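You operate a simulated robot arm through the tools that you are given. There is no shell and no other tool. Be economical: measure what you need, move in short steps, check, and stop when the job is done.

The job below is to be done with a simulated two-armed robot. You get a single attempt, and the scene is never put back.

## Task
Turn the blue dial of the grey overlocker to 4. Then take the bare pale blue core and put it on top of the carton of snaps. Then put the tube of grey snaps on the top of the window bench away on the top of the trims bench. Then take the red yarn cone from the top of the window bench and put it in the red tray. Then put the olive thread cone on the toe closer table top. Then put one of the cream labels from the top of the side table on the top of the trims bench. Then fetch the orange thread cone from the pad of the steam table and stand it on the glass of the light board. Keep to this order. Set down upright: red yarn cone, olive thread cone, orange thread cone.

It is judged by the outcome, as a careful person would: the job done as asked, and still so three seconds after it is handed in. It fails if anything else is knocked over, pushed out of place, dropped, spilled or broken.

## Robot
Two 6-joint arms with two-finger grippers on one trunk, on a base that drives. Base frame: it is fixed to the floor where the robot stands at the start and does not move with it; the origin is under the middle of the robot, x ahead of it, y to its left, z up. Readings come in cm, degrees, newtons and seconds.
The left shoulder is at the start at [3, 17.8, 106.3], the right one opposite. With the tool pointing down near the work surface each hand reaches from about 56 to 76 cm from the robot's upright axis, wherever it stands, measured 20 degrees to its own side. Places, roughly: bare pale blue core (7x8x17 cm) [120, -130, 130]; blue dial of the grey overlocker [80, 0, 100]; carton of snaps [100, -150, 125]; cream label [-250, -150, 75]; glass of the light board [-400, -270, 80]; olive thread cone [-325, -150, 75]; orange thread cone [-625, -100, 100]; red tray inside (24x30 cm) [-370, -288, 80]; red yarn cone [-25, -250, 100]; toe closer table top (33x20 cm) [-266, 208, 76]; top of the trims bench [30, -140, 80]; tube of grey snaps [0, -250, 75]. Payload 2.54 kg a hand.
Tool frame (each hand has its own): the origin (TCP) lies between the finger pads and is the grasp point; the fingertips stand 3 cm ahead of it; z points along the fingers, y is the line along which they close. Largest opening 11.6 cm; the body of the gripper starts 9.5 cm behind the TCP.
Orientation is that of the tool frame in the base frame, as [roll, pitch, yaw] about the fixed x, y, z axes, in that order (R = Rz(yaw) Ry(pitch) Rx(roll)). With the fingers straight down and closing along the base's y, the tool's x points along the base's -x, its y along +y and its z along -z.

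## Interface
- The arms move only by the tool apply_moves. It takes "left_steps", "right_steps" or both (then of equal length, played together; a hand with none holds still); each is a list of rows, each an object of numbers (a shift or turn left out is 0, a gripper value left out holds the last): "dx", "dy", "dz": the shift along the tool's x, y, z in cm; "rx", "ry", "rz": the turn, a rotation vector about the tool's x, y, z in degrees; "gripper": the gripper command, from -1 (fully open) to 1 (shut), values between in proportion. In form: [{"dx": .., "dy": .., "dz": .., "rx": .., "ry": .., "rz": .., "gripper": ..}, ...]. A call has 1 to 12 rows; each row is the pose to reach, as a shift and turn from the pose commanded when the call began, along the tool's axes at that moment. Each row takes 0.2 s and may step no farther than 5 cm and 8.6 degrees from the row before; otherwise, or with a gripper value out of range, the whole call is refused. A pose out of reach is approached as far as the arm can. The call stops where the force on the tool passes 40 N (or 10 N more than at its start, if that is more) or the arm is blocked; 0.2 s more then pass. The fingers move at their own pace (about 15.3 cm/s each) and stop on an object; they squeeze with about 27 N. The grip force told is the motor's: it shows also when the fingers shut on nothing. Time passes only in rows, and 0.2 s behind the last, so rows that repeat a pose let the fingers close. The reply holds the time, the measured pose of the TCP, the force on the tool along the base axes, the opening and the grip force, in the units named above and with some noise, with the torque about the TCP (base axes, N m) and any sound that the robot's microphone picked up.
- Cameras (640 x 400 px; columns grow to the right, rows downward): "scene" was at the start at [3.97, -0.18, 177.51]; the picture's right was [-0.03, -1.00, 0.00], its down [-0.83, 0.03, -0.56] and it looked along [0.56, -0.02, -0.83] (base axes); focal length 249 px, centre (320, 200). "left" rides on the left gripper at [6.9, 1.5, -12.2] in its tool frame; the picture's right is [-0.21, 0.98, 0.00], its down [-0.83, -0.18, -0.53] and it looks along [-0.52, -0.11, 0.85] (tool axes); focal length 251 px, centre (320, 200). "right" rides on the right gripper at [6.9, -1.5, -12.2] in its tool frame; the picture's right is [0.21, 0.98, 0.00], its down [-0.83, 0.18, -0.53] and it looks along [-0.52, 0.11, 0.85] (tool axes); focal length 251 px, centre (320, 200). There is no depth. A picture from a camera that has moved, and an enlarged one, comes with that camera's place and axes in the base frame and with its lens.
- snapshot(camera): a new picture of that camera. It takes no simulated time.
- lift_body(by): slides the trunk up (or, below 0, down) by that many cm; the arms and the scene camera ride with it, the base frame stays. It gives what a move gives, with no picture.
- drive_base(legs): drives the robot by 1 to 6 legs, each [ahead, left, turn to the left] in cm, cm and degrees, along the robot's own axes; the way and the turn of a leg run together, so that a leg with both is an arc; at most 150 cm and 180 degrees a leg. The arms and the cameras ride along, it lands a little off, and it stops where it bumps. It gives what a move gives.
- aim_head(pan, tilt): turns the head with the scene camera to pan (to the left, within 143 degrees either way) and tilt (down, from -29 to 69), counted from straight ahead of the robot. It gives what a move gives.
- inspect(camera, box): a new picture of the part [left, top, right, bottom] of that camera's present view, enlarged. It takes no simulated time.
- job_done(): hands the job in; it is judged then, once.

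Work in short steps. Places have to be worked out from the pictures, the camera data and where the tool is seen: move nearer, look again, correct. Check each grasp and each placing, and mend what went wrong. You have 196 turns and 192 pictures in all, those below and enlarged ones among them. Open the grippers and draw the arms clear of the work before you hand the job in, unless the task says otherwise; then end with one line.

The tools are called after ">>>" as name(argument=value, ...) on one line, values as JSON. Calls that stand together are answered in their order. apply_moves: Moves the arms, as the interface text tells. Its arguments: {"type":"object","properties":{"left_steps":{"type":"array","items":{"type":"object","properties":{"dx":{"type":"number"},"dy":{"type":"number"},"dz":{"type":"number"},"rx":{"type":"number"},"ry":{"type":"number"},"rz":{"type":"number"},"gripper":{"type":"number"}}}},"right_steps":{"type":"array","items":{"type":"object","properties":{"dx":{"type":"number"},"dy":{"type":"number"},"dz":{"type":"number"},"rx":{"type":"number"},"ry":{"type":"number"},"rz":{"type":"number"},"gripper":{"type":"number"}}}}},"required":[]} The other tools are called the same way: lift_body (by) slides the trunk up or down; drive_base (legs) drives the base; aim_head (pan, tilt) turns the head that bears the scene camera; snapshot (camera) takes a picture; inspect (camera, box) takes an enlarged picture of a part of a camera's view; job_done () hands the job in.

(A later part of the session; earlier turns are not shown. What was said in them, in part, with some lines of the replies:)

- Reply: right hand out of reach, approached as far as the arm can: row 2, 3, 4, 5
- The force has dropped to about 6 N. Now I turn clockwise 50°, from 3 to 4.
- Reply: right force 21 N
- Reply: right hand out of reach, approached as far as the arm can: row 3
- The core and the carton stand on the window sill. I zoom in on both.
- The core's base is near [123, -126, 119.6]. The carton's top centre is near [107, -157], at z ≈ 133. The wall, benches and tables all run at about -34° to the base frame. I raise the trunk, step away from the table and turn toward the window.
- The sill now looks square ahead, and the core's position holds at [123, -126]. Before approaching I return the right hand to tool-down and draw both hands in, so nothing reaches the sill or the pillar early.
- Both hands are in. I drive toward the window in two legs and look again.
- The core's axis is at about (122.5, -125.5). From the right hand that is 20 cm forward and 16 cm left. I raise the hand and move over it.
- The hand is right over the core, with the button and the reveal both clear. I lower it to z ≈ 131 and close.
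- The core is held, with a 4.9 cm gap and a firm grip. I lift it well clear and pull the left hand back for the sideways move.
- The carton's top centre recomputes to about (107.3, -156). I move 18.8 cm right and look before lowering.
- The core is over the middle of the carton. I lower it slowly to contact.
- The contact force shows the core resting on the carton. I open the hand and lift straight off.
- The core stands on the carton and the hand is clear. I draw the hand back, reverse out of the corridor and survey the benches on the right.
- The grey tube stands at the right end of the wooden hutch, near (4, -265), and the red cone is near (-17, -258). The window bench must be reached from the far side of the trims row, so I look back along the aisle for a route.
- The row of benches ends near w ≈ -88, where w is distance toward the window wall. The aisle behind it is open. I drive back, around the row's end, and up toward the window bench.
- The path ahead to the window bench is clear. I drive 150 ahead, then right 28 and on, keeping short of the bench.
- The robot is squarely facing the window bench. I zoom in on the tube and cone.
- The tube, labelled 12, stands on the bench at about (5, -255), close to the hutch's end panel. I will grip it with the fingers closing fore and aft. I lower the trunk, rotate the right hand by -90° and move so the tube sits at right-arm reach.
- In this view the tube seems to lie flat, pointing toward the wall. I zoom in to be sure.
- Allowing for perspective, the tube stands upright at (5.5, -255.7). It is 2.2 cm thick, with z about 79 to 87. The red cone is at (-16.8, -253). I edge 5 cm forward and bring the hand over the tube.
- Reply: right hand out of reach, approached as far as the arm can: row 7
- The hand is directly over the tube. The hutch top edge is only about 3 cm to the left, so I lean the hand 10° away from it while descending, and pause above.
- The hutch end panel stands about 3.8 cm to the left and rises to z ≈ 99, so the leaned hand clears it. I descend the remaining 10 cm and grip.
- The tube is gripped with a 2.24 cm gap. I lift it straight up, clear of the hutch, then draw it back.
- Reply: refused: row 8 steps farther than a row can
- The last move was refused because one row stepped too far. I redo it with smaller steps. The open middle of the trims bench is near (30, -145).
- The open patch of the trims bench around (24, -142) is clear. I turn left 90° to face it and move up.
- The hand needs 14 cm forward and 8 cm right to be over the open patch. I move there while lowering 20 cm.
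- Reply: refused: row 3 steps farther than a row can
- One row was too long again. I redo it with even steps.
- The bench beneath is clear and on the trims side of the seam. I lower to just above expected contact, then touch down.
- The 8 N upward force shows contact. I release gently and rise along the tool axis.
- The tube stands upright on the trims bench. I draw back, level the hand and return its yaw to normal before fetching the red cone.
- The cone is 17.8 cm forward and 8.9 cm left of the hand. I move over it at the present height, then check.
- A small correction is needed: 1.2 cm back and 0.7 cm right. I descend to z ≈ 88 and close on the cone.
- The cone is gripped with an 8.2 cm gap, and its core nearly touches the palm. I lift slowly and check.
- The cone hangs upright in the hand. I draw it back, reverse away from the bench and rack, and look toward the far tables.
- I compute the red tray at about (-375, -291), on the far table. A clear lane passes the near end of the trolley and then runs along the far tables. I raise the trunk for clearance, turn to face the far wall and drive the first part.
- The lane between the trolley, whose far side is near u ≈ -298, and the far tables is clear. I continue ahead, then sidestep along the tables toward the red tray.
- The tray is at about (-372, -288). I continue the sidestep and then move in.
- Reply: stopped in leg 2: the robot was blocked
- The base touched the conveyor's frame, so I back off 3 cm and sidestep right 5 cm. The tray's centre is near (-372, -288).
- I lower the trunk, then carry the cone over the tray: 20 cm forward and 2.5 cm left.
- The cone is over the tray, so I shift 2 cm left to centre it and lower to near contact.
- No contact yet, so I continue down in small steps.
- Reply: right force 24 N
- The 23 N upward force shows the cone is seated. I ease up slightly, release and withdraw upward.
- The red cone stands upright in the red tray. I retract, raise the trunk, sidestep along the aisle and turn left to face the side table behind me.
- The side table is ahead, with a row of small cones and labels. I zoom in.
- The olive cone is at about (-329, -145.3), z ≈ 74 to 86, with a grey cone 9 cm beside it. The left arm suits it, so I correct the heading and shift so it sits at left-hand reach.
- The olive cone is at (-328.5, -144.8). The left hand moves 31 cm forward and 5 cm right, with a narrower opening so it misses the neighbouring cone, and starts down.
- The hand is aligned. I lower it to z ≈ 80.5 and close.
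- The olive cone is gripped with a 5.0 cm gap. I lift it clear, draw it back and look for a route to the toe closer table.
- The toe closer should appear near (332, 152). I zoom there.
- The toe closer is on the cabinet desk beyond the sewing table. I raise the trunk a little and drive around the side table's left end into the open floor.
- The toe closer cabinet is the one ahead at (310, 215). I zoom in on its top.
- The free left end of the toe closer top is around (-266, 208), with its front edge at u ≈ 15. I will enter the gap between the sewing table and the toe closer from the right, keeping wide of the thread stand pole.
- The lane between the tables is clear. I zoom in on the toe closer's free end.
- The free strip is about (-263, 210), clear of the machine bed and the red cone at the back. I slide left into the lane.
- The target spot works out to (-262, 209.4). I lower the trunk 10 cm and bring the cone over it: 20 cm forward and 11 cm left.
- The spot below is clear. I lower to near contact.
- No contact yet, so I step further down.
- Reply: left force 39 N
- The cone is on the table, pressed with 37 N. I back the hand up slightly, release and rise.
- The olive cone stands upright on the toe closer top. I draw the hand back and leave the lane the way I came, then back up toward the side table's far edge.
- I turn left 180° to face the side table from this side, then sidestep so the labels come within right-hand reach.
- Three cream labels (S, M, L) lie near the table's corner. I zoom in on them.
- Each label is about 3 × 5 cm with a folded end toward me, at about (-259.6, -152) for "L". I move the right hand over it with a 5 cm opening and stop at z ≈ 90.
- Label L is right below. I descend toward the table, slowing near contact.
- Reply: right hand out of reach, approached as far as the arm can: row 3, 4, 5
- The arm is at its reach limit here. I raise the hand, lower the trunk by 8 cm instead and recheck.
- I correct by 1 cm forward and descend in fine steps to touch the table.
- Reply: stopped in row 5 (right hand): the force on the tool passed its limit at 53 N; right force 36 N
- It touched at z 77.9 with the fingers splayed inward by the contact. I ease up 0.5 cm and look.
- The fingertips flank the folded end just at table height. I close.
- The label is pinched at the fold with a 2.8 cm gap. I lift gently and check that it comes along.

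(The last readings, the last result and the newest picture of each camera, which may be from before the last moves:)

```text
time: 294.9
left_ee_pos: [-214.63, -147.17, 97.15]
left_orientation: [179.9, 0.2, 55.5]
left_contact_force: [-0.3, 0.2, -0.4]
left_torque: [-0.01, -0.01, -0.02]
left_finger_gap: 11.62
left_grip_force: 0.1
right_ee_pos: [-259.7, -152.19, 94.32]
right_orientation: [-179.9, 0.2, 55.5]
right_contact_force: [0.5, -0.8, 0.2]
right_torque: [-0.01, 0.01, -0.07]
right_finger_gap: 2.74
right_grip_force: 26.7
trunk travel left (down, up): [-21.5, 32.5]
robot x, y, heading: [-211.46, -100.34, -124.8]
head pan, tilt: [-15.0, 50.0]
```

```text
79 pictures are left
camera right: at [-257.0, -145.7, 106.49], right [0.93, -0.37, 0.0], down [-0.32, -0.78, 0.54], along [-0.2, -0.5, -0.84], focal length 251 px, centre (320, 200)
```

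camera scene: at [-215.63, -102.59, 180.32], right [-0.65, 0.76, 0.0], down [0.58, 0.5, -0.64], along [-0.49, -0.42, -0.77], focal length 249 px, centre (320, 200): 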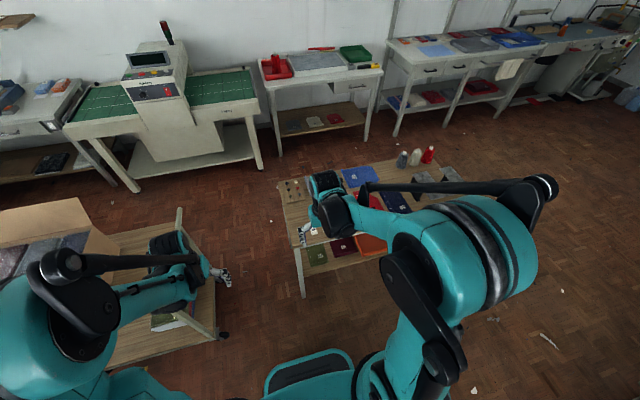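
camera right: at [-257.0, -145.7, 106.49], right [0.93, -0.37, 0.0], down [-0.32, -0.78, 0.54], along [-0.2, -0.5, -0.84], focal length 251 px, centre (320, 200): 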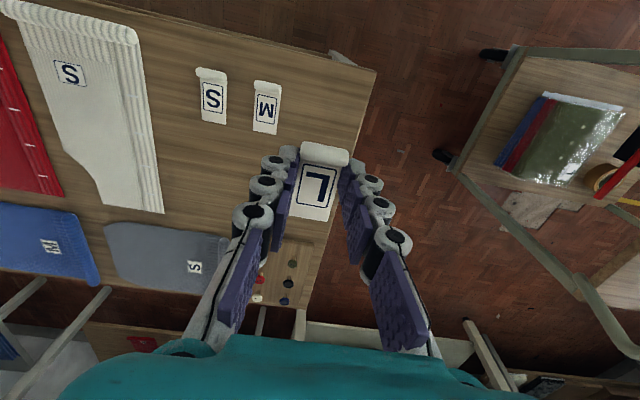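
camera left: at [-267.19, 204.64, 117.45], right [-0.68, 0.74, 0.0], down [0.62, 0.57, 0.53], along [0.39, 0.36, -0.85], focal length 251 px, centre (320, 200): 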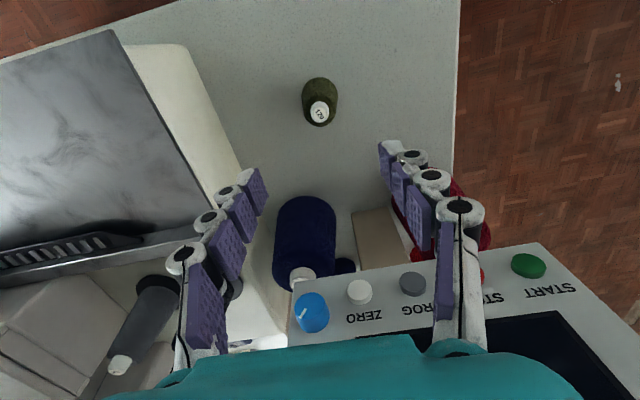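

The label is held firmly. I retract, raise the trunk a little and drive up the corridor toward the trims bench.

>>> apply_moves(right_steps=[{"dx": 4, "dz": -3}, {"dx": 8, "dz": -6}, {"dx": 12, "dz": -8}, {"dx": 16, "dz": -10}, {"dx": 20, "dz": -12}, {"dx": 23, "dz": -12}])

>>> lift_body(by=14)

>>> drive_base(legs=[[-14, 0, 1], [0, 95, 0], [0, 75, 0], [0, 0, -90], [0, 0, -89]])

>>> aim_head(pan=-10, tilt=45)

>>> snapshot(camera="scene")

>>> snapshot(camera="right")

```text
time: 296.3
left_ee_pos: [-214.75, -147.1, 97.23]
left_orientation: [179.8, 0.1, 55.6]
left_contact_force: [-0.6, 0.4, 0.8]
left_torque: [-0.03, -0.01, 0.02]
left_finger_gap: 11.65
left_grip_force: 0.2
right_ee_pos: [-246.73, -133.15, 106.24]
right_orientation: [-179.9, 0.2, 55.6]
right_contact_force: [-1.0, 0.4, -0.2]
right_torque: [-0.02, 0.01, -0.03]
right_finger_gap: 2.75
right_grip_force: 27.2
trunk travel left (down, up): [-21.5, 32.5]
robot x, y, heading: [-211.58, -100.03, -124.6]
head pan, tilt: [-15.0, 50.0]
```

```text
time: 298.0
left_ee_pos: [-214.69, -147.18, 111.19]
left_orientation: [179.9, 0.0, 55.5]
left_contact_force: [0.0, -0.5, -0.7]
left_torque: [0.0, -0.03, 0.0]
left_finger_gap: 11.62
left_grip_force: 0.0
right_ee_pos: [-246.59, -133.21, 120.2]
right_orientation: [-179.9, 0.1, 55.6]
right_contact_force: [0.1, 0.6, -0.6]
right_torque: [0.01, 0.0, 0.0]
right_finger_gap: 2.76
right_grip_force: 27.2
trunk travel left (down, up): [-35.5, 18.5]
robot x, y, heading: [-211.36, -100.21, -124.9]
head pan, tilt: [-15.0, 50.0]
```

```text
time: 315.1
left_ee_pos: [-60.12, -136.15, 111.26]
left_orientation: [179.8, 0.0, -123.4]
left_contact_force: [-0.3, 0.0, 0.5]
left_torque: [-0.01, 0.0, 0.0]
left_finger_gap: 11.59
left_grip_force: 0.1
right_ee_pos: [-27.71, -149.6, 120.29]
right_orientation: [-179.8, 0.2, -123.3]
right_contact_force: [0.2, 0.0, -0.1]
right_torque: [0.03, 0.05, -0.01]
right_finger_gap: 2.72
right_grip_force: 26.9
trunk travel left (down, up): [-35.5, 18.5]
robot x, y, heading: [-62.45, -183.12, 56.5]
head pan, tilt: [-15.0, 50.0]
```

```text
time: 315.8
left_ee_pos: [-60.09, -136.23, 111.21]
left_orientation: [179.8, 0.0, -123.4]
left_contact_force: [0.2, -0.4, 0.8]
left_torque: [0.01, 0.01, -0.01]
left_finger_gap: 11.59
left_grip_force: 0.1
right_ee_pos: [-27.91, -149.64, 120.22]
right_orientation: [-179.8, 0.3, -123.3]
right_contact_force: [-0.1, -0.8, -0.6]
right_torque: [-0.02, 0.01, -0.02]
right_finger_gap: 2.69
right_grip_force: 27.0
trunk travel left (down, up): [-35.5, 18.5]
robot x, y, heading: [-62.62, -183.4, 56.6]
head pan, tilt: [-10.0, 45.0]
```

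```text
78 pictures are left
camera scene: at [-58.7, -179.86, 187.0], right [0.73, -0.69, 0.0], down [-0.49, -0.51, -0.71], along [0.49, 0.51, -0.71], focal length 249 px, centre (320, 200)
```

scene: 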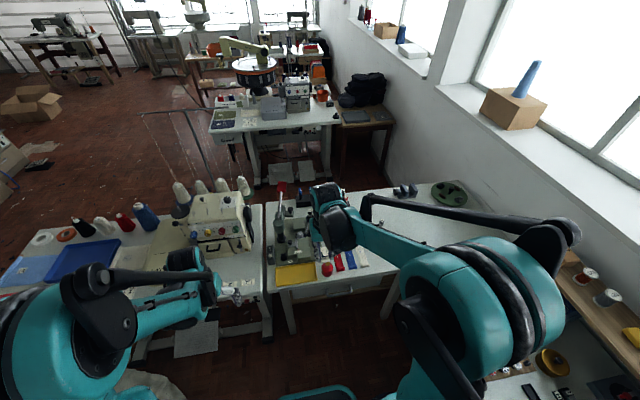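

```text
77 pictures are left
camera right: at [-30.28, -156.19, 132.43], right [-0.93, 0.36, 0.0], down [0.3, 0.79, 0.54], along [0.19, 0.5, -0.84], focal length 251 px, centre (320, 200)
```

right: 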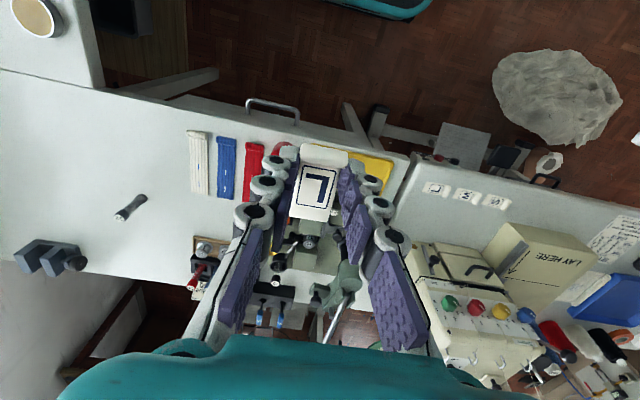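

The tube still stands on the trims bench. I close in: right 20 and ahead 14.

>>> drive_base(legs=[[0, -20, 0], [13, 0, 0]])

>>> lift_body(by=-8)

>>> snapshot(camera="right")

```text
time: 318.3
left_ee_pos: [-36.74, -136.31, 111.2]
left_orientation: [179.9, 0.1, -123.1]
left_contact_force: [0.5, 0.2, -0.3]
left_torque: [-0.04, 0.01, 0.0]
left_finger_gap: 11.62
left_grip_force: 0.0
right_ee_pos: [-4.4, -149.73, 120.25]
right_orientation: [180.0, 0.2, -123.1]
right_contact_force: [-0.1, 0.3, 0.5]
right_torque: [-0.03, 0.02, 0.0]
right_finger_gap: 2.68
right_grip_force: 27.3
trunk travel left (down, up): [-35.5, 18.5]
robot x, y, heading: [-39.27, -183.53, 56.5]
head pan, tilt: [-10.0, 45.0]
```

```text
time: 319.4
left_ee_pos: [-36.63, -136.37, 103.26]
left_orientation: [179.9, 0.0, -123.2]
left_contact_force: [0.1, -0.1, -0.4]
left_torque: [0.04, 0.01, -0.01]
left_finger_gap: 11.62
left_grip_force: 0.1
right_ee_pos: [-4.26, -149.78, 112.28]
right_orientation: [-179.8, 0.2, -123.1]
right_contact_force: [0.0, -0.6, -0.2]
right_torque: [0.0, 0.01, 0.04]
right_finger_gap: 2.68
right_grip_force: 27.2
trunk travel left (down, up): [-27.5, 26.5]
robot x, y, heading: [-39.07, -183.85, 56.7]
head pan, tilt: [-10.0, 45.0]
```

```text
76 pictures are left
camera right: at [-6.78, -156.31, 124.44], right [-0.94, 0.35, 0.0], down [0.3, 0.79, 0.54], along [0.19, 0.5, -0.84], focal length 251 px, centre (320, 200)
```

right: 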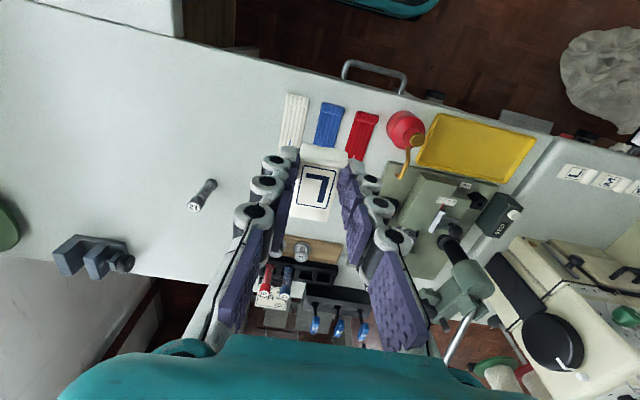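

I carry the label right and forward to the clear area beside the tube, then come down most of the way.

>>> apply_moves(right_steps=[{"dx": -2.1, "dy": -4}, {"dx": -4.1, "dy": -8}, {"dx": -6.1, "dy": -12}, {"dx": -8.2, "dy": -16}, {"dx": -10.2, "dy": -20}, {"dx": -12.2, "dy": -23.9}, {"dx": -12.2, "dy": -23.9, "dz": 5}, {"dx": -12.2, "dy": -23.9, "dz": 10}, {"dx": -12.2, "dy": -23.9, "dz": 15}, {"dx": -12.2, "dy": -23.9, "dz": 19}, {"dx": -12.2, "dy": -23.9, "dz": 19}])

>>> snapshot(camera="right")

```text
time: 321.8
left_ee_pos: [-36.62, -136.4, 103.18]
left_orientation: [179.8, 0.1, -123.2]
left_contact_force: [-0.3, -0.7, 0.4]
left_torque: [0.03, -0.04, 0.04]
left_finger_gap: 11.59
left_grip_force: 0.1
right_ee_pos: [22.42, -152.69, 93.34]
right_orientation: [-179.9, 0.1, -123.1]
right_contact_force: [-0.8, 0.3, -0.4]
right_torque: [-0.03, -0.03, 0.0]
right_finger_gap: 2.7
right_grip_force: 26.3
trunk travel left (down, up): [-27.5, 26.5]
robot x, y, heading: [-38.94, -183.27, 56.7]
head pan, tilt: [-10.0, 45.0]
```

```text
75 pictures are left
camera right: at [19.87, -159.27, 105.58], right [-0.94, 0.35, 0.0], down [0.3, 0.79, 0.54], along [0.19, 0.5, -0.84], focal length 251 px, centre (320, 200)
```

right: 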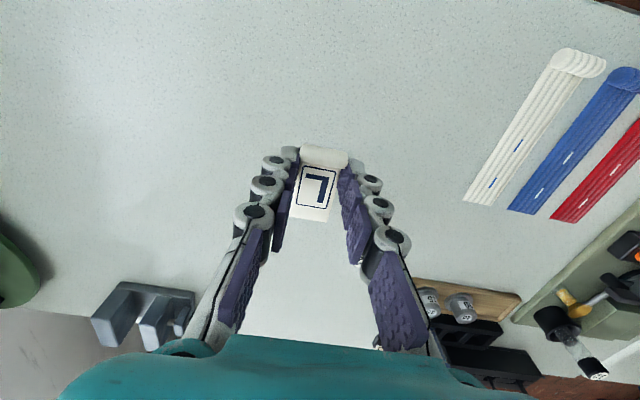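

The tube is hidden behind the fingers, about 10 cm ahead. I shift 4 cm back for margin and lower toward the bench.

>>> apply_moves(right_steps=[{"dx": 4}, {"dx": 4, "dz": 4}, {"dx": 4, "dz": 8}, {"dx": 4, "dz": 9.7}, {"dx": 4, "dz": 10.2}, {"dx": 4, "dz": 10.6}])

```text
time: 323.3
left_ee_pos: [-36.76, -136.45, 103.31]
left_orientation: [180.0, 0.1, -123.2]
left_contact_force: [0.1, -0.1, 0.6]
left_torque: [0.02, 0.01, 0.0]
left_finger_gap: 11.59
left_grip_force: 0.0
right_ee_pos: [20.61, -155.81, 83.11]
right_orientation: [-179.7, 0.3, -123.0]
right_contact_force: [-0.8, -1.7, 25.2]
right_torque: [-0.07, 0.14, 0.01]
right_finger_gap: 2.72
right_grip_force: 27.3
trunk travel left (down, up): [-27.5, 26.5]
robot x, y, heading: [-38.94, -183.6, 56.7]
head pan, tilt: [-10.0, 45.0]
stopped in row 6 (right hand): the force on the tool passed its limit at 44 N (the readings are from after the stop); the commanded pose is now the measured one
```

The label touches the bench. I ease up a touch, open slowly and rise.

>>> apply_moves(right_steps=[{"dz": -0.3}, {"dz": -0.3, "gripper": 0.4}, {"dz": -0.3, "gripper": 0.1}, {"dz": -0.3, "gripper": 0}, {"dz": -4}, {"dz": -8}, {"dz": -12}, {"dz": -16}, {"dz": -20}, {"dz": -24}])

>>> snapshot(camera="right")

```text
time: 325.5
left_ee_pos: [-36.64, -136.51, 103.24]
left_orientation: [180.0, 0.0, -123.2]
left_contact_force: [-0.5, 0.1, -0.2]
left_torque: [0.01, -0.04, -0.02]
left_finger_gap: 11.59
left_grip_force: 0.0
right_ee_pos: [20.32, -156.04, 106.92]
right_orientation: [-179.8, 0.4, -123.0]
right_contact_force: [-0.3, 0.6, -0.7]
right_torque: [0.03, 0.0, -0.01]
right_finger_gap: 5.81
right_grip_force: 0.1
trunk travel left (down, up): [-27.5, 26.5]
robot x, y, heading: [-39.21, -183.74, 56.2]
head pan, tilt: [-10.0, 45.0]
```

```text
74 pictures are left
camera right: at [17.72, -162.62, 119.11], right [-0.94, 0.35, -0.01], down [0.3, 0.79, 0.54], along [0.19, 0.5, -0.84], focal length 251 px, centre (320, 200)
```

right: 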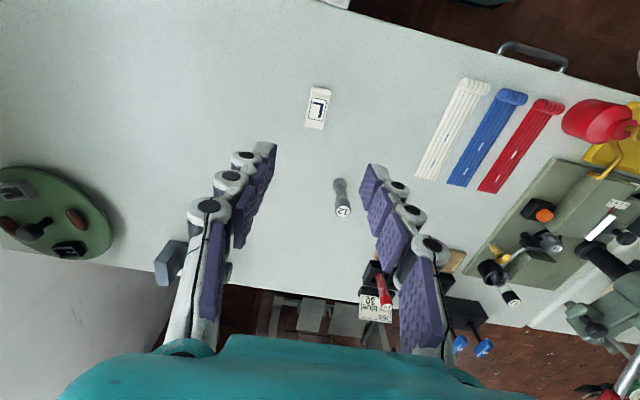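

The label lies on the trims bench beside the standing tube. Now for the orange cone: I retract and drive back down the corridor.

>>> apply_moves(right_steps=[{"dx": 4, "dy": 3}, {"dx": 8, "dy": 6}, {"dx": 12, "dy": 9}, {"dx": 15, "dy": 12, "gripper": -1}])

>>> lift_body(by=16)

>>> drive_base(legs=[[-20, 0, 0], [0, 120, 0], [0, 120, 0], [-22, 0, 0]])

```text
time: 326.5
left_ee_pos: [-36.7, -136.5, 103.31]
left_orientation: [-180.0, 0.2, -123.2]
left_contact_force: [0.0, 0.0, 0.3]
left_torque: [0.01, -0.03, 0.01]
left_finger_gap: 11.6
left_grip_force: 0.1
right_ee_pos: [2.13, -161.93, 106.64]
right_orientation: [-179.9, 0.4, -123.2]
right_contact_force: [0.1, -0.5, 0.4]
right_torque: [-0.01, 0.01, 0.0]
right_finger_gap: 11.58
right_grip_force: 0.0
trunk travel left (down, up): [-27.5, 26.5]
robot x, y, heading: [-38.87, -183.59, 56.8]
head pan, tilt: [-10.0, 45.0]
```

```text
time: 328.3
left_ee_pos: [-36.62, -136.39, 119.13]
left_orientation: [179.9, 0.0, -123.2]
left_contact_force: [0.1, -1.0, 0.4]
left_torque: [0.02, 0.0, 0.04]
left_finger_gap: 11.64
left_grip_force: 0.0
right_ee_pos: [2.16, -162.06, 122.63]
right_orientation: [-179.8, 0.4, -123.1]
right_contact_force: [-1.0, 0.3, -0.8]
right_torque: [0.0, 0.02, -0.01]
right_finger_gap: 11.59
right_grip_force: 0.0
trunk travel left (down, up): [-43.5, 10.5]
robot x, y, heading: [-38.89, -183.7, 56.9]
head pan, tilt: [-10.0, 45.0]
```

```text
time: 342.6
left_ee_pos: [-261.14, -39.41, 119.35]
left_orientation: [179.9, 0.0, -123.1]
left_contact_force: [-0.3, -0.8, 0.5]
left_torque: [-0.01, 0.01, 0.02]
left_finger_gap: 11.59
left_grip_force: 0.0
right_ee_pos: [-222.24, -64.92, 122.53]
right_orientation: [-179.7, 0.2, -123.0]
right_contact_force: [0.2, 0.0, -0.4]
right_torque: [0.0, -0.02, 0.02]
right_finger_gap: 11.61
right_grip_force: 0.1
trunk travel left (down, up): [-43.5, 10.5]
robot x, y, heading: [-263.2, -86.75, 57.2]
head pan, tilt: [-10.0, 45.0]
```

I continue past the side table's end, turn to face the far wall and look toward the steam table.

>>> drive_base(legs=[[0, 130, 0], [0, 0, 90], [0, 0, 89]])

>>> aim_head(pan=-30, tilt=30)

>>> snapshot(camera="scene")

```text
time: 356.7
left_ee_pos: [-374.87, -62.71, 119.31]
left_orientation: [179.8, 0.1, 55.8]
left_contact_force: [-0.3, 0.5, -0.2]
left_torque: [0.0, 0.0, 0.01]
left_finger_gap: 11.59
left_grip_force: 0.0
right_ee_pos: [-413.35, -36.52, 122.68]
right_orientation: [-179.8, 0.4, 56.0]
right_contact_force: [0.3, 0.5, -0.1]
right_torque: [0.03, -0.02, 0.0]
right_finger_gap: 11.61
right_grip_force: 0.1
trunk travel left (down, up): [-43.5, 10.5]
robot x, y, heading: [-371.82, -16.01, -124.3]
head pan, tilt: [-10.0, 45.0]
```

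```text
time: 357.6
left_ee_pos: [-374.92, -62.76, 119.24]
left_orientation: [179.9, 0.0, 55.8]
left_contact_force: [-0.6, -0.7, -0.7]
left_torque: [0.0, 0.02, -0.02]
left_finger_gap: 11.6
left_grip_force: 0.1
right_ee_pos: [-413.3, -36.55, 122.63]
right_orientation: [-179.8, 0.5, 55.9]
right_contact_force: [0.1, 0.7, -0.5]
right_torque: [0.01, -0.01, -0.01]
right_finger_gap: 11.6
right_grip_force: 0.2
trunk travel left (down, up): [-43.5, 10.5]
robot x, y, heading: [-371.78, -15.56, -124.3]
head pan, tilt: [-30.0, 30.0]
```

```text
73 pictures are left
camera scene: at [-378.39, -17.06, 197.26], right [-0.43, 0.9, 0.0], down [0.45, 0.22, -0.87], along [-0.78, -0.38, -0.5], focal length 249 px, centre (320, 200)
```

scene: 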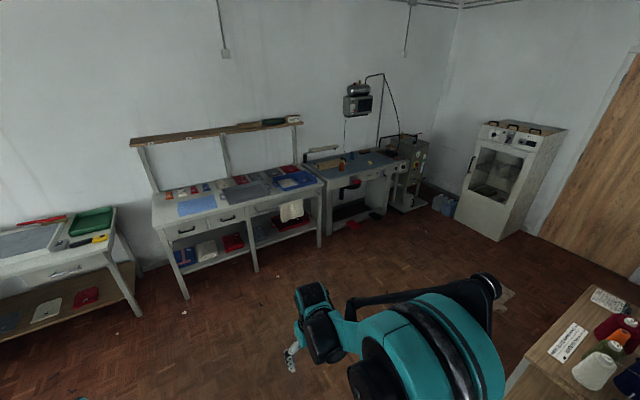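

The steam table is in the corner at (360, 170). I zoom in.

>>> inspect(camera="scene", box=[280, 70, 460, 230])

>>> inspect(camera="scene", box=[300, 140, 400, 210])

```text
2.50 times, centred on (370, 150) of scene
camera zoom: at [-378.39, -17.06, 197.26], right [-0.43, 0.9, 0.0], down [0.45, 0.22, -0.87], along [-0.78, -0.38, -0.5], focal length 623 px, centre (195, 325)
```

zoom: 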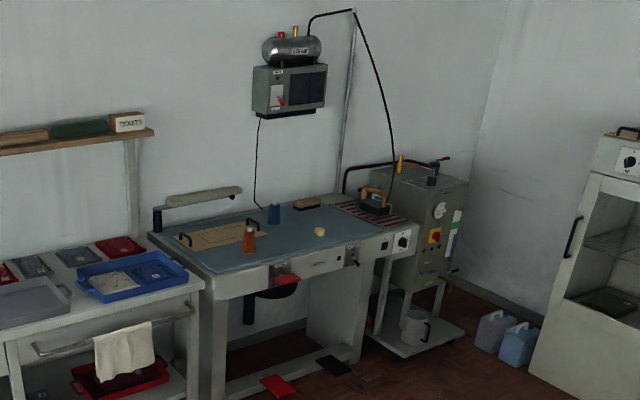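

```text
5.71 times, centred on (350, 175) of scene
camera zoom: at [-378.39, -17.06, 197.26], right [-0.43, 0.9, 0.0], down [0.45, 0.22, -0.87], along [-0.78, -0.38, -0.5], focal length 1425 px, centre (149, 343)
```

zoom: 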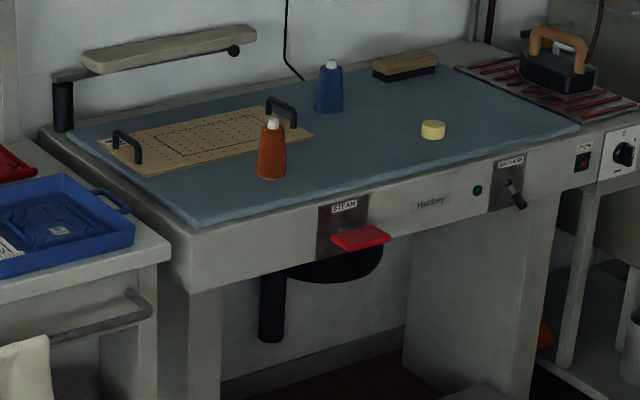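

The orange cone stands at about (-611, -105) on the pad, 12 cm in from the front edge, with its base near z 91. I drive to the far aisle and sidestep to the steam table.

>>> drive_base(legs=[[70, 0, 0.6], [68, 0, 0], [0, -90, 0], [0, -38, 0]])

>>> aim_head(pan=-15, tilt=45)

>>> snapshot(camera="scene")

>>> snapshot(camera="right")

```text
time: 371.1
left_ee_pos: [-557.36, -106.31, 119.32]
left_orientation: [180.0, 0.0, 56.0]
left_contact_force: [0.7, 0.1, 0.1]
left_torque: [0.0, -0.04, 0.01]
left_finger_gap: 11.59
left_grip_force: 0.1
right_ee_pos: [-596.12, -80.39, 122.63]
right_orientation: [-179.7, 0.4, 56.3]
right_contact_force: [-0.5, 0.1, -0.1]
right_torque: [-0.04, 0.01, 0.0]
right_finger_gap: 11.6
right_grip_force: 0.1
trunk travel left (down, up): [-43.5, 10.5]
robot x, y, heading: [-554.55, -59.07, -123.8]
head pan, tilt: [-30.0, 30.0]
```

```text
time: 371.8
left_ee_pos: [-557.44, -106.4, 119.27]
left_orientation: [179.9, 0.0, 56.1]
left_contact_force: [0.0, -0.3, 0.6]
left_torque: [-0.01, 0.02, 0.01]
left_finger_gap: 11.59
left_grip_force: 0.0
right_ee_pos: [-596.06, -80.45, 122.64]
right_orientation: [-179.8, 0.4, 56.3]
right_contact_force: [-0.3, -0.4, -0.2]
right_torque: [0.01, 0.03, 0.02]
right_finger_gap: 11.63
right_grip_force: 0.1
trunk travel left (down, up): [-43.5, 10.5]
robot x, y, heading: [-554.59, -59.13, -123.7]
head pan, tilt: [-15.0, 45.0]
```

```text
70 pictures are left
camera scene: at [-559.23, -62.0, 195.01], right [-0.66, 0.75, 0.0], down [0.53, 0.46, -0.71], along [-0.53, -0.47, -0.71], focal length 249 px, centre (320, 200)
```

scene: 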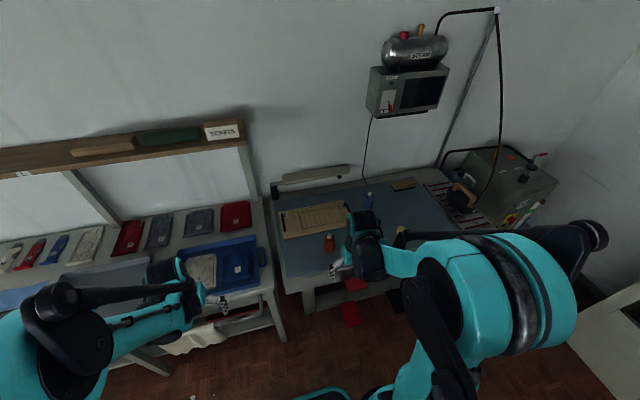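

```text
69 pictures are left
camera right: at [-593.35, -73.72, 134.79], right [0.93, -0.36, 0.0], down [-0.3, -0.79, 0.54], along [-0.2, -0.5, -0.84], focal length 251 px, centre (320, 200)
```

right: 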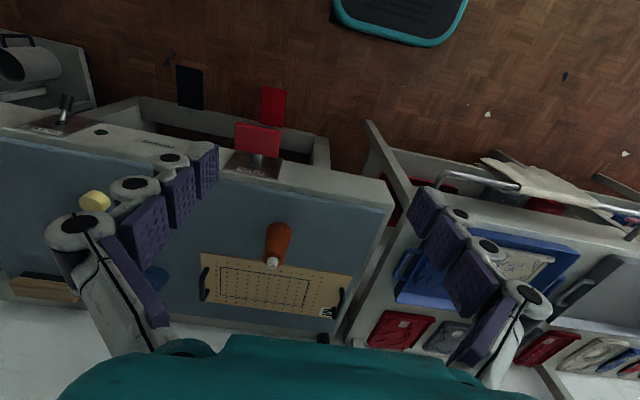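

The cone is at about (-617, -107). I move 10 cm closer, lower the trunk slightly and bring the hand over it with a moderate opening.

>>> drive_base(legs=[[10, 0, 0]])

>>> lift_body(by=-8)

>>> apply_moves(right_steps=[{"dx": -4, "dy": -0.4, "gripper": -0.6}, {"dx": -8, "dy": -0.9}, {"dx": -12, "dy": -1.3}, {"dx": -16, "dy": -1.7}, {"dx": -20, "dy": -2.2}, {"dx": -22.7, "dy": -2.6}, {"dx": -22.7, "dy": -2.6}])

>>> snapshot(camera="right")

```text
time: 373.0
left_ee_pos: [-562.95, -114.61, 119.36]
left_orientation: [179.9, 0.0, 56.2]
left_contact_force: [-0.2, -0.5, 0.2]
left_torque: [-0.01, -0.03, -0.01]
left_finger_gap: 11.58
left_grip_force: 0.1
right_ee_pos: [-601.61, -88.65, 122.57]
right_orientation: [-179.8, 0.3, 56.2]
right_contact_force: [0.3, -0.3, 0.4]
right_torque: [0.02, -0.01, -0.01]
right_finger_gap: 11.59
right_grip_force: 0.1
trunk travel left (down, up): [-43.5, 10.5]
robot x, y, heading: [-560.31, -67.4, -123.8]
head pan, tilt: [-15.0, 45.0]
```

```text
time: 374.1
left_ee_pos: [-562.88, -114.49, 111.29]
left_orientation: [179.9, 0.0, 56.2]
left_contact_force: [0.2, -0.2, -0.5]
left_torque: [0.02, 0.01, -0.01]
left_finger_gap: 11.61
left_grip_force: 0.1
right_ee_pos: [-601.54, -88.63, 114.64]
right_orientation: [-179.8, 0.3, 56.3]
right_contact_force: [-0.1, 0.2, 0.1]
right_torque: [0.0, 0.0, -0.01]
right_finger_gap: 11.6
right_grip_force: 0.0
trunk travel left (down, up): [-35.5, 18.5]
robot x, y, heading: [-560.32, -67.21, -123.8]
head pan, tilt: [-15.0, 45.0]
```

```text
time: 375.7
left_ee_pos: [-562.91, -114.61, 111.29]
left_orientation: [179.9, 0.1, 56.2]
left_contact_force: [0.0, 0.3, -0.2]
left_torque: [-0.03, 0.03, -0.02]
left_finger_gap: 11.58
left_grip_force: 0.0
right_ee_pos: [-616.03, -106.0, 114.82]
right_orientation: [-179.8, 0.4, 56.4]
right_contact_force: [0.0, 0.5, 0.4]
right_torque: [0.01, 0.0, -0.03]
right_finger_gap: 9.28
right_grip_force: 0.1
trunk travel left (down, up): [-35.5, 18.5]
robot x, y, heading: [-560.07, -67.68, -124.0]
head pan, tilt: [-15.0, 45.0]
```

```text
68 pictures are left
camera right: at [-613.35, -99.33, 126.96], right [0.93, -0.36, 0.0], down [-0.3, -0.79, 0.54], along [-0.2, -0.5, -0.84], focal length 251 px, centre (320, 200)
```

right: 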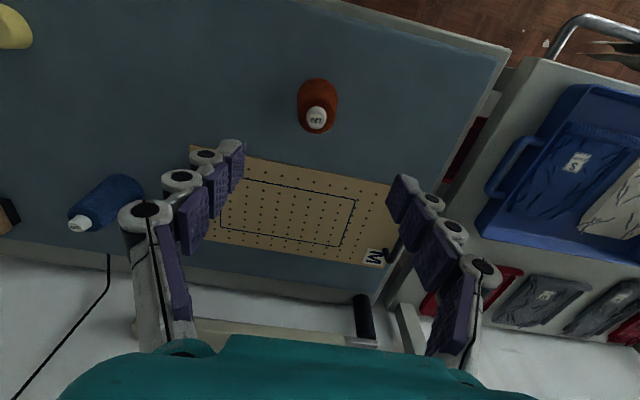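

The hand is aligned with the cone. I descend to z ≈ 95 and check the height against the pad.

>>> apply_moves(right_steps=[{"dy": -0.3, "dz": 4}, {"dy": -0.3, "dz": 8}, {"dy": -0.3, "dz": 12}, {"dy": -0.3, "dz": 16}, {"dy": -0.3, "dz": 19}, {"dy": -0.3, "dz": 19}])

>>> snapshot(camera="right")

>>> inspect(camera="scene", box=[260, 150, 440, 300])

```text
time: 377.1
left_ee_pos: [-562.82, -114.57, 111.21]
left_orientation: [180.0, 0.0, 56.2]
left_contact_force: [0.6, 0.0, 0.9]
left_torque: [0.01, 0.01, -0.03]
left_finger_gap: 11.59
left_grip_force: 0.0
right_ee_pos: [-616.76, -106.0, 95.89]
right_orientation: [-179.8, 0.4, 56.3]
right_contact_force: [0.1, -0.5, -1.0]
right_torque: [-0.04, -0.02, -0.01]
right_finger_gap: 9.26
right_grip_force: 0.2
trunk travel left (down, up): [-35.5, 18.5]
robot x, y, heading: [-560.07, -67.61, -124.2]
head pan, tilt: [-15.0, 45.0]
```

```text
67 pictures are left
camera right: at [-614.12, -99.33, 107.94], right [0.93, -0.36, 0.0], down [-0.3, -0.79, 0.54], along [-0.2, -0.5, -0.84], focal length 251 px, centre (320, 200)
```

right: 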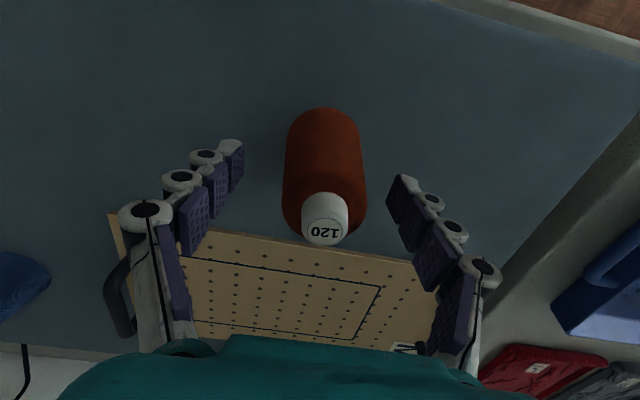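

```text
2.67 times, centred on (350, 225) of scene
camera zoom: at [-564.75, -70.29, 187.01], right [-0.66, 0.75, 0.0], down [0.53, 0.47, -0.71], along [-0.53, -0.47, -0.71], focal length 665 px, centre (240, 133)
```

zoom: 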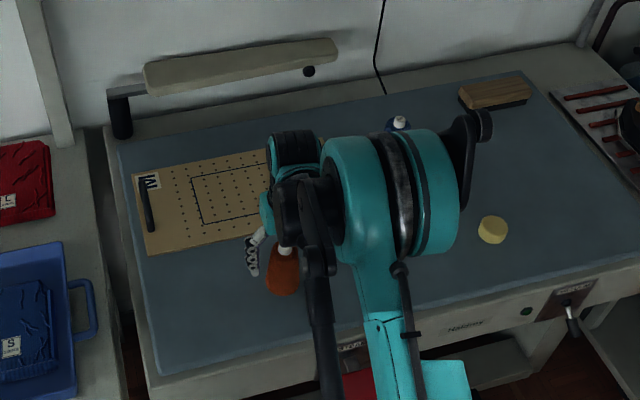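

The pad works out near z 88 and the cone top near 99.7. I lower 2.2 cm more and close.

>>> apply_moves(right_steps=[{"dz": 1}, {"dz": 2.2}, {"dz": 2.2, "gripper": 0}, {"dz": 2.2, "gripper": 1}, {"dz": 2.2, "gripper": 1}, {"dz": 2.2, "gripper": 1}])

>>> snapshot(camera="right")

```text
time: 378.5
left_ee_pos: [-562.96, -114.7, 111.36]
left_orientation: [179.8, 0.0, 56.2]
left_contact_force: [-0.4, 0.5, 0.3]
left_torque: [0.0, 0.01, -0.01]
left_finger_gap: 11.57
left_grip_force: 0.2
right_ee_pos: [-616.97, -106.0, 93.64]
right_orientation: [-179.8, 0.4, 56.3]
right_contact_force: [0.4, 0.4, -0.1]
right_torque: [0.02, -0.1, 0.02]
right_finger_gap: 5.39
right_grip_force: 27.3
trunk travel left (down, up): [-35.5, 18.5]
robot x, y, heading: [-560.15, -67.55, -123.8]
head pan, tilt: [-15.0, 45.0]
```

```text
65 pictures are left
camera right: at [-614.17, -99.36, 105.83], right [0.93, -0.36, 0.0], down [-0.3, -0.79, 0.54], along [-0.2, -0.5, -0.84], focal length 251 px, centre (320, 200)
```

right: 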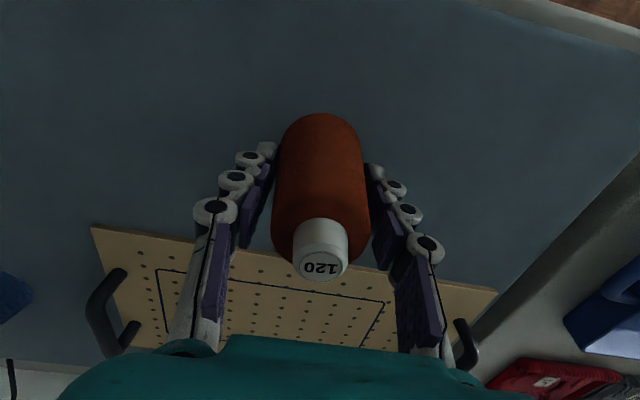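

The orange cone is gripped with a 5.4 cm gap. I lift it, retract and sidestep back along the aisle to the light board.

>>> apply_moves(right_steps=[{"dz": -4}, {"dz": -8}, {"dz": -12}, {"dz": -16}, {"dz": -20}, {"dz": -24}, {"dz": -26, "dx": 4}, {"dz": -26, "dx": 8}, {"dz": -26, "dx": 12}, {"dz": -26, "dx": 16}, {"dz": -26, "dx": 20}, {"dz": -26, "dx": 22}])

>>> drive_base(legs=[[0, 90, 0], [0, 90, 0], [0, 80, 0]])

>>> aim_head(pan=-15, tilt=45)

>>> snapshot(camera="scene")

>>> snapshot(camera="right")

```text
time: 381.1
left_ee_pos: [-562.89, -114.55, 111.22]
left_orientation: [179.9, 0.1, 56.2]
left_contact_force: [0.3, 0.7, 0.3]
left_torque: [0.01, 0.04, 0.01]
left_finger_gap: 11.62
left_grip_force: 0.1
right_ee_pos: [-604.2, -87.66, 119.54]
right_orientation: [-179.8, 0.4, 56.2]
right_contact_force: [0.6, 0.1, -0.7]
right_torque: [-0.04, 0.0, -0.02]
right_finger_gap: 5.42
right_grip_force: 27.0
trunk travel left (down, up): [-35.5, 18.5]
robot x, y, heading: [-560.14, -67.66, -124.0]
head pan, tilt: [-15.0, 45.0]
```

```text
time: 393.9
left_ee_pos: [-347.05, -255.19, 111.28]
left_orientation: [179.8, 0.1, 57.8]
left_contact_force: [0.1, -0.6, 0.3]
left_torque: [0.02, 0.0, 0.01]
left_finger_gap: 11.61
left_grip_force: 0.1
right_ee_pos: [-388.94, -229.39, 119.56]
right_orientation: [-179.8, 0.4, 57.7]
right_contact_force: [0.5, 0.0, -1.2]
right_torque: [0.02, 0.03, 0.02]
right_finger_gap: 5.37
right_grip_force: 26.9
trunk travel left (down, up): [-35.5, 18.5]
robot x, y, heading: [-345.57, -208.01, -122.1]
head pan, tilt: [-15.0, 45.0]
```

```text
time: 394.6
left_ee_pos: [-347.06, -255.26, 111.11]
left_orientation: [179.9, 0.0, 57.6]
left_contact_force: [-0.3, 0.0, 0.9]
left_torque: [0.03, 0.0, 0.0]
left_finger_gap: 11.6
left_grip_force: 0.0
right_ee_pos: [-389.06, -229.5, 119.57]
right_orientation: [-179.7, 0.4, 57.8]
right_contact_force: [0.4, -0.1, -1.3]
right_torque: [-0.01, -0.01, 0.0]
right_finger_gap: 5.37
right_grip_force: 27.1
trunk travel left (down, up): [-35.5, 18.5]
robot x, y, heading: [-345.67, -208.01, -122.4]
head pan, tilt: [-15.0, 45.0]
```

```text
64 pictures are left
camera scene: at [-349.99, -211.08, 187.01], right [-0.68, 0.74, 0.0], down [0.52, 0.48, -0.71], along [-0.52, -0.48, -0.71], focal length 249 px, centre (320, 200)
```

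scene: 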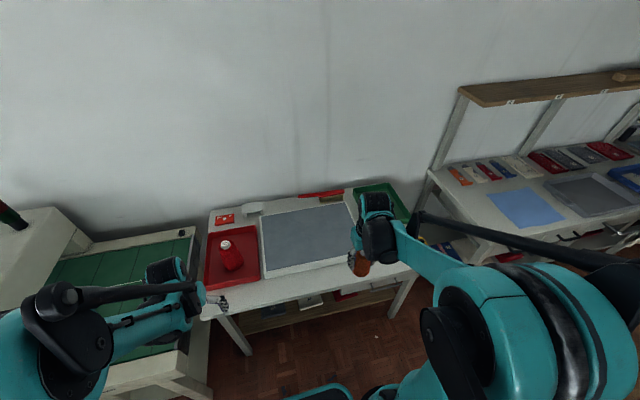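

```text
63 pictures are left
camera right: at [-386.52, -222.76, 131.68], right [0.94, -0.34, -0.01], down [-0.28, -0.79, 0.54], along [-0.19, -0.51, -0.84], focal length 251 px, centre (320, 200)
```

right: 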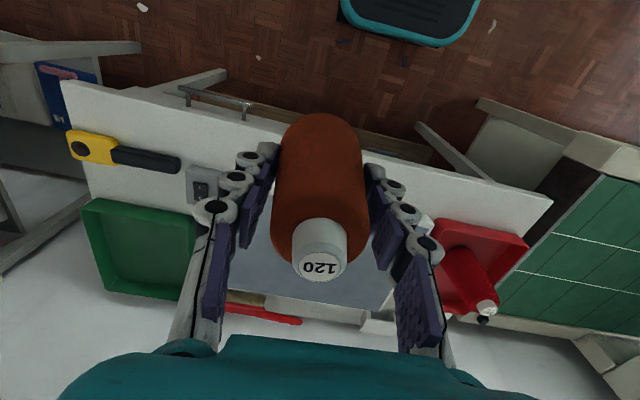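

The red cone still stands in its tray. The light board's glass centre is near (-402, -268). I edge forward 11 cm and bring the cone over the glass.

>>> drive_base(legs=[[11, 0, 0]])

>>> inspect(camera="scene", box=[200, 160, 420, 320])

```text
time: 395.7
left_ee_pos: [-352.84, -264.57, 111.28]
left_orientation: [179.8, 0.1, 57.7]
left_contact_force: [-0.5, -0.8, -1.0]
left_torque: [-0.02, -0.02, -0.01]
left_finger_gap: 11.6
left_grip_force: 0.0
right_ee_pos: [-394.92, -238.82, 119.53]
right_orientation: [-179.9, 0.2, 57.8]
right_contact_force: [-1.1, 0.2, -1.1]
right_torque: [-0.05, 0.02, 0.01]
right_finger_gap: 5.36
right_grip_force: 26.7
trunk travel left (down, up): [-35.5, 18.5]
robot x, y, heading: [-351.31, -217.24, -122.5]
head pan, tilt: [-15.0, 45.0]
```

```text
2.50 times, centred on (310, 240) of scene
camera zoom: at [-355.93, -220.38, 187.01], right [-0.68, 0.74, 0.0], down [0.52, 0.48, -0.71], along [-0.52, -0.48, -0.71], focal length 623 px, centre (345, 100)
```

zoom: 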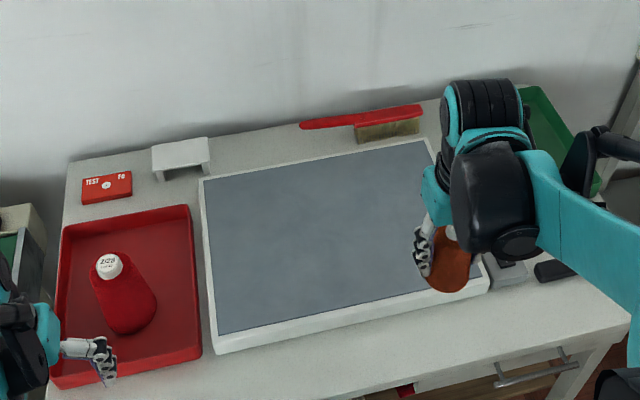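

I carry the cone 24 cm forward and 9 cm left over the glass and lower partway.

>>> apply_moves(right_steps=[{"dx": -4, "dy": 1.5}, {"dx": -8, "dy": 3}, {"dx": -12, "dy": 4.5}, {"dx": -16, "dy": 6}, {"dx": -20, "dy": 7.6}, {"dx": -23.8, "dy": 9.1}, {"dx": -23.8, "dy": 9.1, "dz": 4.5}, {"dx": -23.8, "dy": 9.1, "dz": 9}, {"dx": -23.8, "dy": 9.1, "dz": 13.5}, {"dx": -23.8, "dy": 9.1, "dz": 18}, {"dx": -23.8, "dy": 9.1, "dz": 22}, {"dx": -23.8, "dy": 9.1, "dz": 22}])

>>> snapshot(camera="right")

>>> inspect(camera="scene", box=[200, 160, 420, 320])

```text
time: 398.3
left_ee_pos: [-352.82, -264.7, 111.41]
left_orientation: [179.8, 0.1, 57.8]
left_contact_force: [0.4, 0.2, 1.3]
left_torque: [-0.01, 0.01, 0.06]
left_finger_gap: 11.62
left_grip_force: 0.1
right_ee_pos: [-399.93, -263.81, 97.85]
right_orientation: [-179.7, 0.4, 57.8]
right_contact_force: [0.2, -0.7, -0.7]
right_torque: [-0.02, 0.04, -0.02]
right_finger_gap: 5.38
right_grip_force: 26.6
trunk travel left (down, up): [-35.5, 18.5]
robot x, y, heading: [-351.5, -217.02, -122.4]
head pan, tilt: [-15.0, 45.0]
```

```text
61 pictures are left
camera right: at [-397.43, -257.05, 110.02], right [0.94, -0.34, 0.0], down [-0.28, -0.79, 0.54], along [-0.19, -0.51, -0.84], focal length 251 px, centre (320, 200)
```

right: 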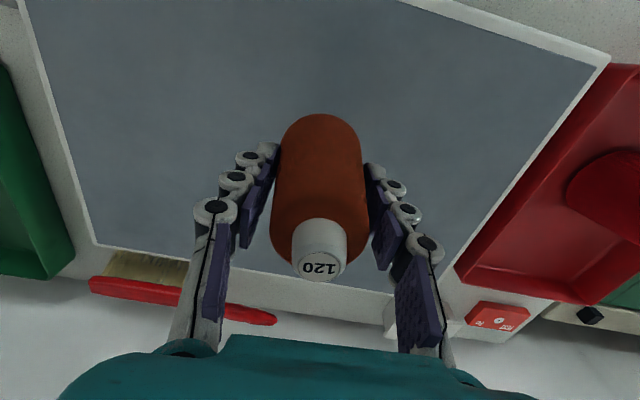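

```text
2.50 times, centred on (310, 240) of scene
camera zoom: at [-355.85, -220.27, 187.01], right [-0.68, 0.74, 0.0], down [0.52, 0.48, -0.71], along [-0.52, -0.48, -0.71], focal length 623 px, centre (345, 100)
```

zoom: 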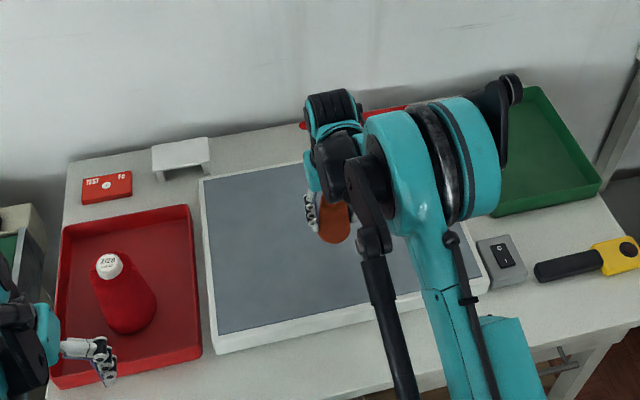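

The cone is well inside the glass. I lower to near contact.

>>> apply_moves(right_steps=[{"dz": 4}, {"dz": 7.5}, {"dz": 9}, {"dz": 9.5}])

```text
time: 399.1
left_ee_pos: [-352.65, -264.45, 111.36]
left_orientation: [179.9, 0.2, 57.8]
left_contact_force: [0.2, 0.5, -0.3]
left_torque: [0.01, -0.01, -0.01]
left_finger_gap: 11.6
left_grip_force: 0.1
right_ee_pos: [-399.82, -263.81, 89.44]
right_orientation: [-179.7, 0.4, 58.0]
right_contact_force: [9.8, 9.6, 32.1]
right_torque: [0.11, -0.24, 0.05]
right_finger_gap: 5.63
right_grip_force: 27.4
trunk travel left (down, up): [-35.5, 18.5]
robot x, y, heading: [-351.29, -217.36, -122.4]
head pan, tilt: [-15.0, 45.0]
stopped in row 3 (right hand): the force on the tool passed its limit at 69 N (the readings are from after the stop); the commanded pose is now the measured one
```

It touched the glass sooner than expected. I ease up 0.4 cm and check that the cone is still straight.

>>> apply_moves(right_steps=[{"dz": -0.2}, {"dz": -0.4}, {"dz": -0.4}])

>>> snapshot(camera="right")

>>> inspect(camera="scene", box=[280, 190, 380, 270])

```text
time: 399.9
left_ee_pos: [-352.96, -264.7, 111.15]
left_orientation: [179.9, 0.1, 57.7]
left_contact_force: [-0.4, -0.4, -0.2]
left_torque: [0.04, 0.01, -0.03]
left_finger_gap: 11.6
left_grip_force: 0.0
right_ee_pos: [-400.11, -263.93, 89.43]
right_orientation: [-179.6, 0.5, 57.9]
right_contact_force: [0.1, 0.0, -1.8]
right_torque: [-0.05, -0.03, 0.01]
right_finger_gap: 5.58
right_grip_force: 27.4
trunk travel left (down, up): [-35.5, 18.5]
robot x, y, heading: [-351.16, -217.73, -122.4]
head pan, tilt: [-15.0, 45.0]
```

```text
59 pictures are left
camera right: at [-397.61, -257.25, 101.59], right [0.94, -0.34, -0.01], down [-0.28, -0.79, 0.54], along [-0.19, -0.51, -0.84], focal length 251 px, centre (320, 200)
```

right: 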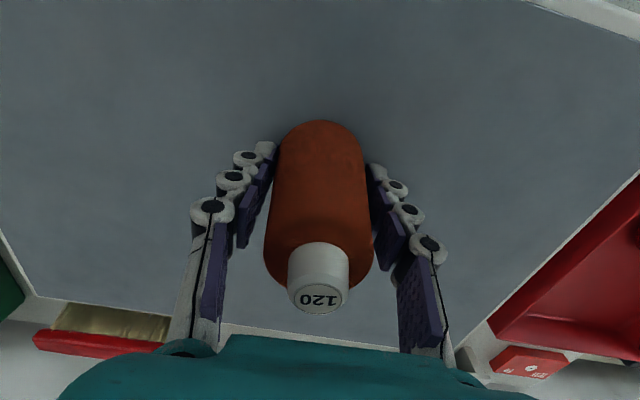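

```text
5.00 times, centred on (330, 230) of scene
camera zoom: at [-355.94, -220.39, 186.99], right [-0.68, 0.74, 0.0], down [0.52, 0.48, -0.71], along [-0.52, -0.48, -0.71], focal length 1247 px, centre (270, 50)
```

zoom: 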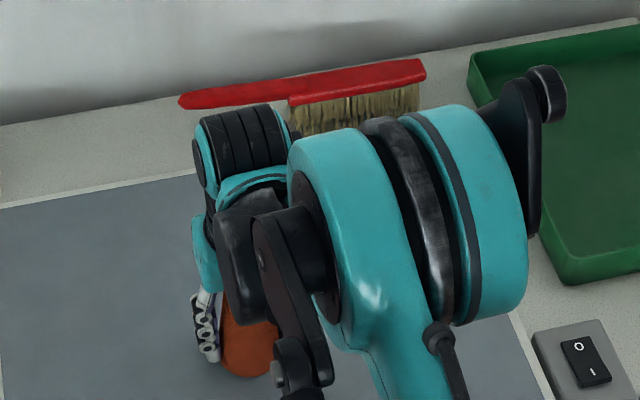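

The cone is straight. I lower a hair until light contact.

>>> apply_moves(right_steps=[{"dz": 0.1}, {"dz": 0.25}, {"dz": 0.4}])

```text
time: 400.7
left_ee_pos: [-352.82, -264.39, 111.29]
left_orientation: [179.8, 0.2, 57.9]
left_contact_force: [-0.1, -0.7, -0.5]
left_torque: [-0.01, -0.02, -0.02]
left_finger_gap: 11.6
left_grip_force: 0.1
right_ee_pos: [-400.12, -263.96, 89.36]
right_orientation: [-179.8, 0.5, 57.8]
right_contact_force: [-8.6, -8.0, 35.6]
right_torque: [-0.25, 0.32, -0.14]
right_finger_gap: 5.69
right_grip_force: 27.0
trunk travel left (down, up): [-35.5, 18.5]
robot x, y, heading: [-351.5, -217.82, -122.3]
head pan, tilt: [-15.0, 45.0]
```

The cone is in firm contact. I ease back 0.3 cm, open and rise straight up.

>>> apply_moves(right_steps=[{"dz": -0.3}, {"dz": -0.3}, {"dz": -0.3, "gripper": -0.1}, {"dz": -0.3, "gripper": -0.4}, {"dz": -0.3, "gripper": -0.5}, {"dz": -4}, {"dz": -8}, {"dz": -12}, {"dz": -16}, {"dz": -20}, {"dz": -24}])

>>> snapshot(camera="right")

```text
time: 403.1
left_ee_pos: [-352.68, -264.6, 111.19]
left_orientation: [179.9, 0.1, 57.8]
left_contact_force: [-0.7, 0.6, -0.5]
left_torque: [-0.02, 0.01, 0.0]
left_finger_gap: 11.61
left_grip_force: 0.1
right_ee_pos: [-400.06, -263.82, 113.41]
right_orientation: [-179.8, 0.4, 57.8]
right_contact_force: [0.7, -0.2, 0.2]
right_torque: [0.01, 0.0, 0.0]
right_finger_gap: 8.72
right_grip_force: 0.1
trunk travel left (down, up): [-35.5, 18.5]
robot x, y, heading: [-351.2, -217.09, -122.3]
head pan, tilt: [-15.0, 45.0]
```

```text
57 pictures are left
camera right: at [-397.43, -257.12, 125.55], right [0.94, -0.34, -0.01], down [-0.28, -0.79, 0.54], along [-0.19, -0.51, -0.84], focal length 251 px, centre (320, 200)
```

right: 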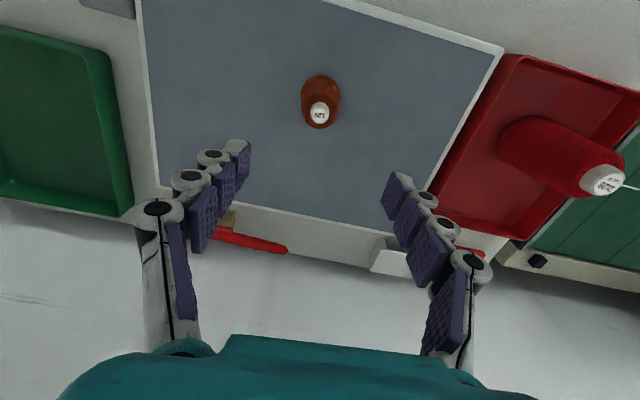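

The orange cone stands on the glass. I retract the hand, back the robot away and take a final look.

>>> apply_moves(right_steps=[{"dx": 4}, {"dx": 8}, {"dx": 12}, {"dx": 16}, {"dx": 20}, {"dx": 22, "gripper": -1}])

>>> drive_base(legs=[[-12, 0, 0]])

>>> snapshot(camera="scene")

```text
time: 404.5
left_ee_pos: [-352.78, -264.64, 111.34]
left_orientation: [179.9, 0.1, 57.8]
left_contact_force: [-0.7, -0.2, -0.2]
left_torque: [0.02, -0.05, -0.03]
left_finger_gap: 11.6
left_grip_force: 0.0
right_ee_pos: [-388.14, -245.18, 112.88]
right_orientation: [-179.8, 0.4, 57.9]
right_contact_force: [-0.3, 1.1, -0.1]
right_torque: [-0.01, 0.03, 0.0]
right_finger_gap: 11.58
right_grip_force: 0.1
trunk travel left (down, up): [-35.5, 18.5]
robot x, y, heading: [-351.4, -217.5, -122.2]
head pan, tilt: [-15.0, 45.0]
```

```text
time: 405.8
left_ee_pos: [-346.64, -254.53, 111.39]
left_orientation: [180.0, 0.0, 57.6]
left_contact_force: [-0.4, 0.4, 0.3]
left_torque: [-0.02, 0.05, 0.01]
left_finger_gap: 11.61
left_grip_force: 0.1
right_ee_pos: [-381.86, -235.16, 112.84]
right_orientation: [-179.8, 0.4, 57.7]
right_contact_force: [-0.5, 0.2, 0.1]
right_torque: [-0.03, 0.04, -0.02]
right_finger_gap: 11.6
right_grip_force: 0.0
trunk travel left (down, up): [-35.5, 18.5]
robot x, y, heading: [-345.22, -207.63, -122.3]
head pan, tilt: [-15.0, 45.0]
```

```text
56 pictures are left
camera scene: at [-349.51, -210.26, 187.01], right [-0.68, 0.74, 0.0], down [0.52, 0.48, -0.71], along [-0.52, -0.48, -0.71], focal length 249 px, centre (320, 200)
```

scene: 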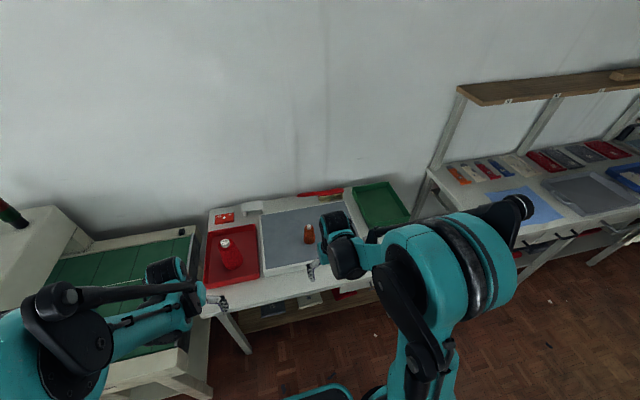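

Both cones stand upright in place, the grippers are open and the arms are clear. All seven steps are done in order, so I hand the job in.

>>> job_done()

```text
The job is handed in.
```

All seven steps were done in the order you gave and the job is handed in; the red, olive and orange cones were each standing upright when I last saw them, though I did not revisit the earlier placings before handing in. On the way to the red tray the base touched the conveyor's frame once; I backed off and saw nothing out of place there afterwards.
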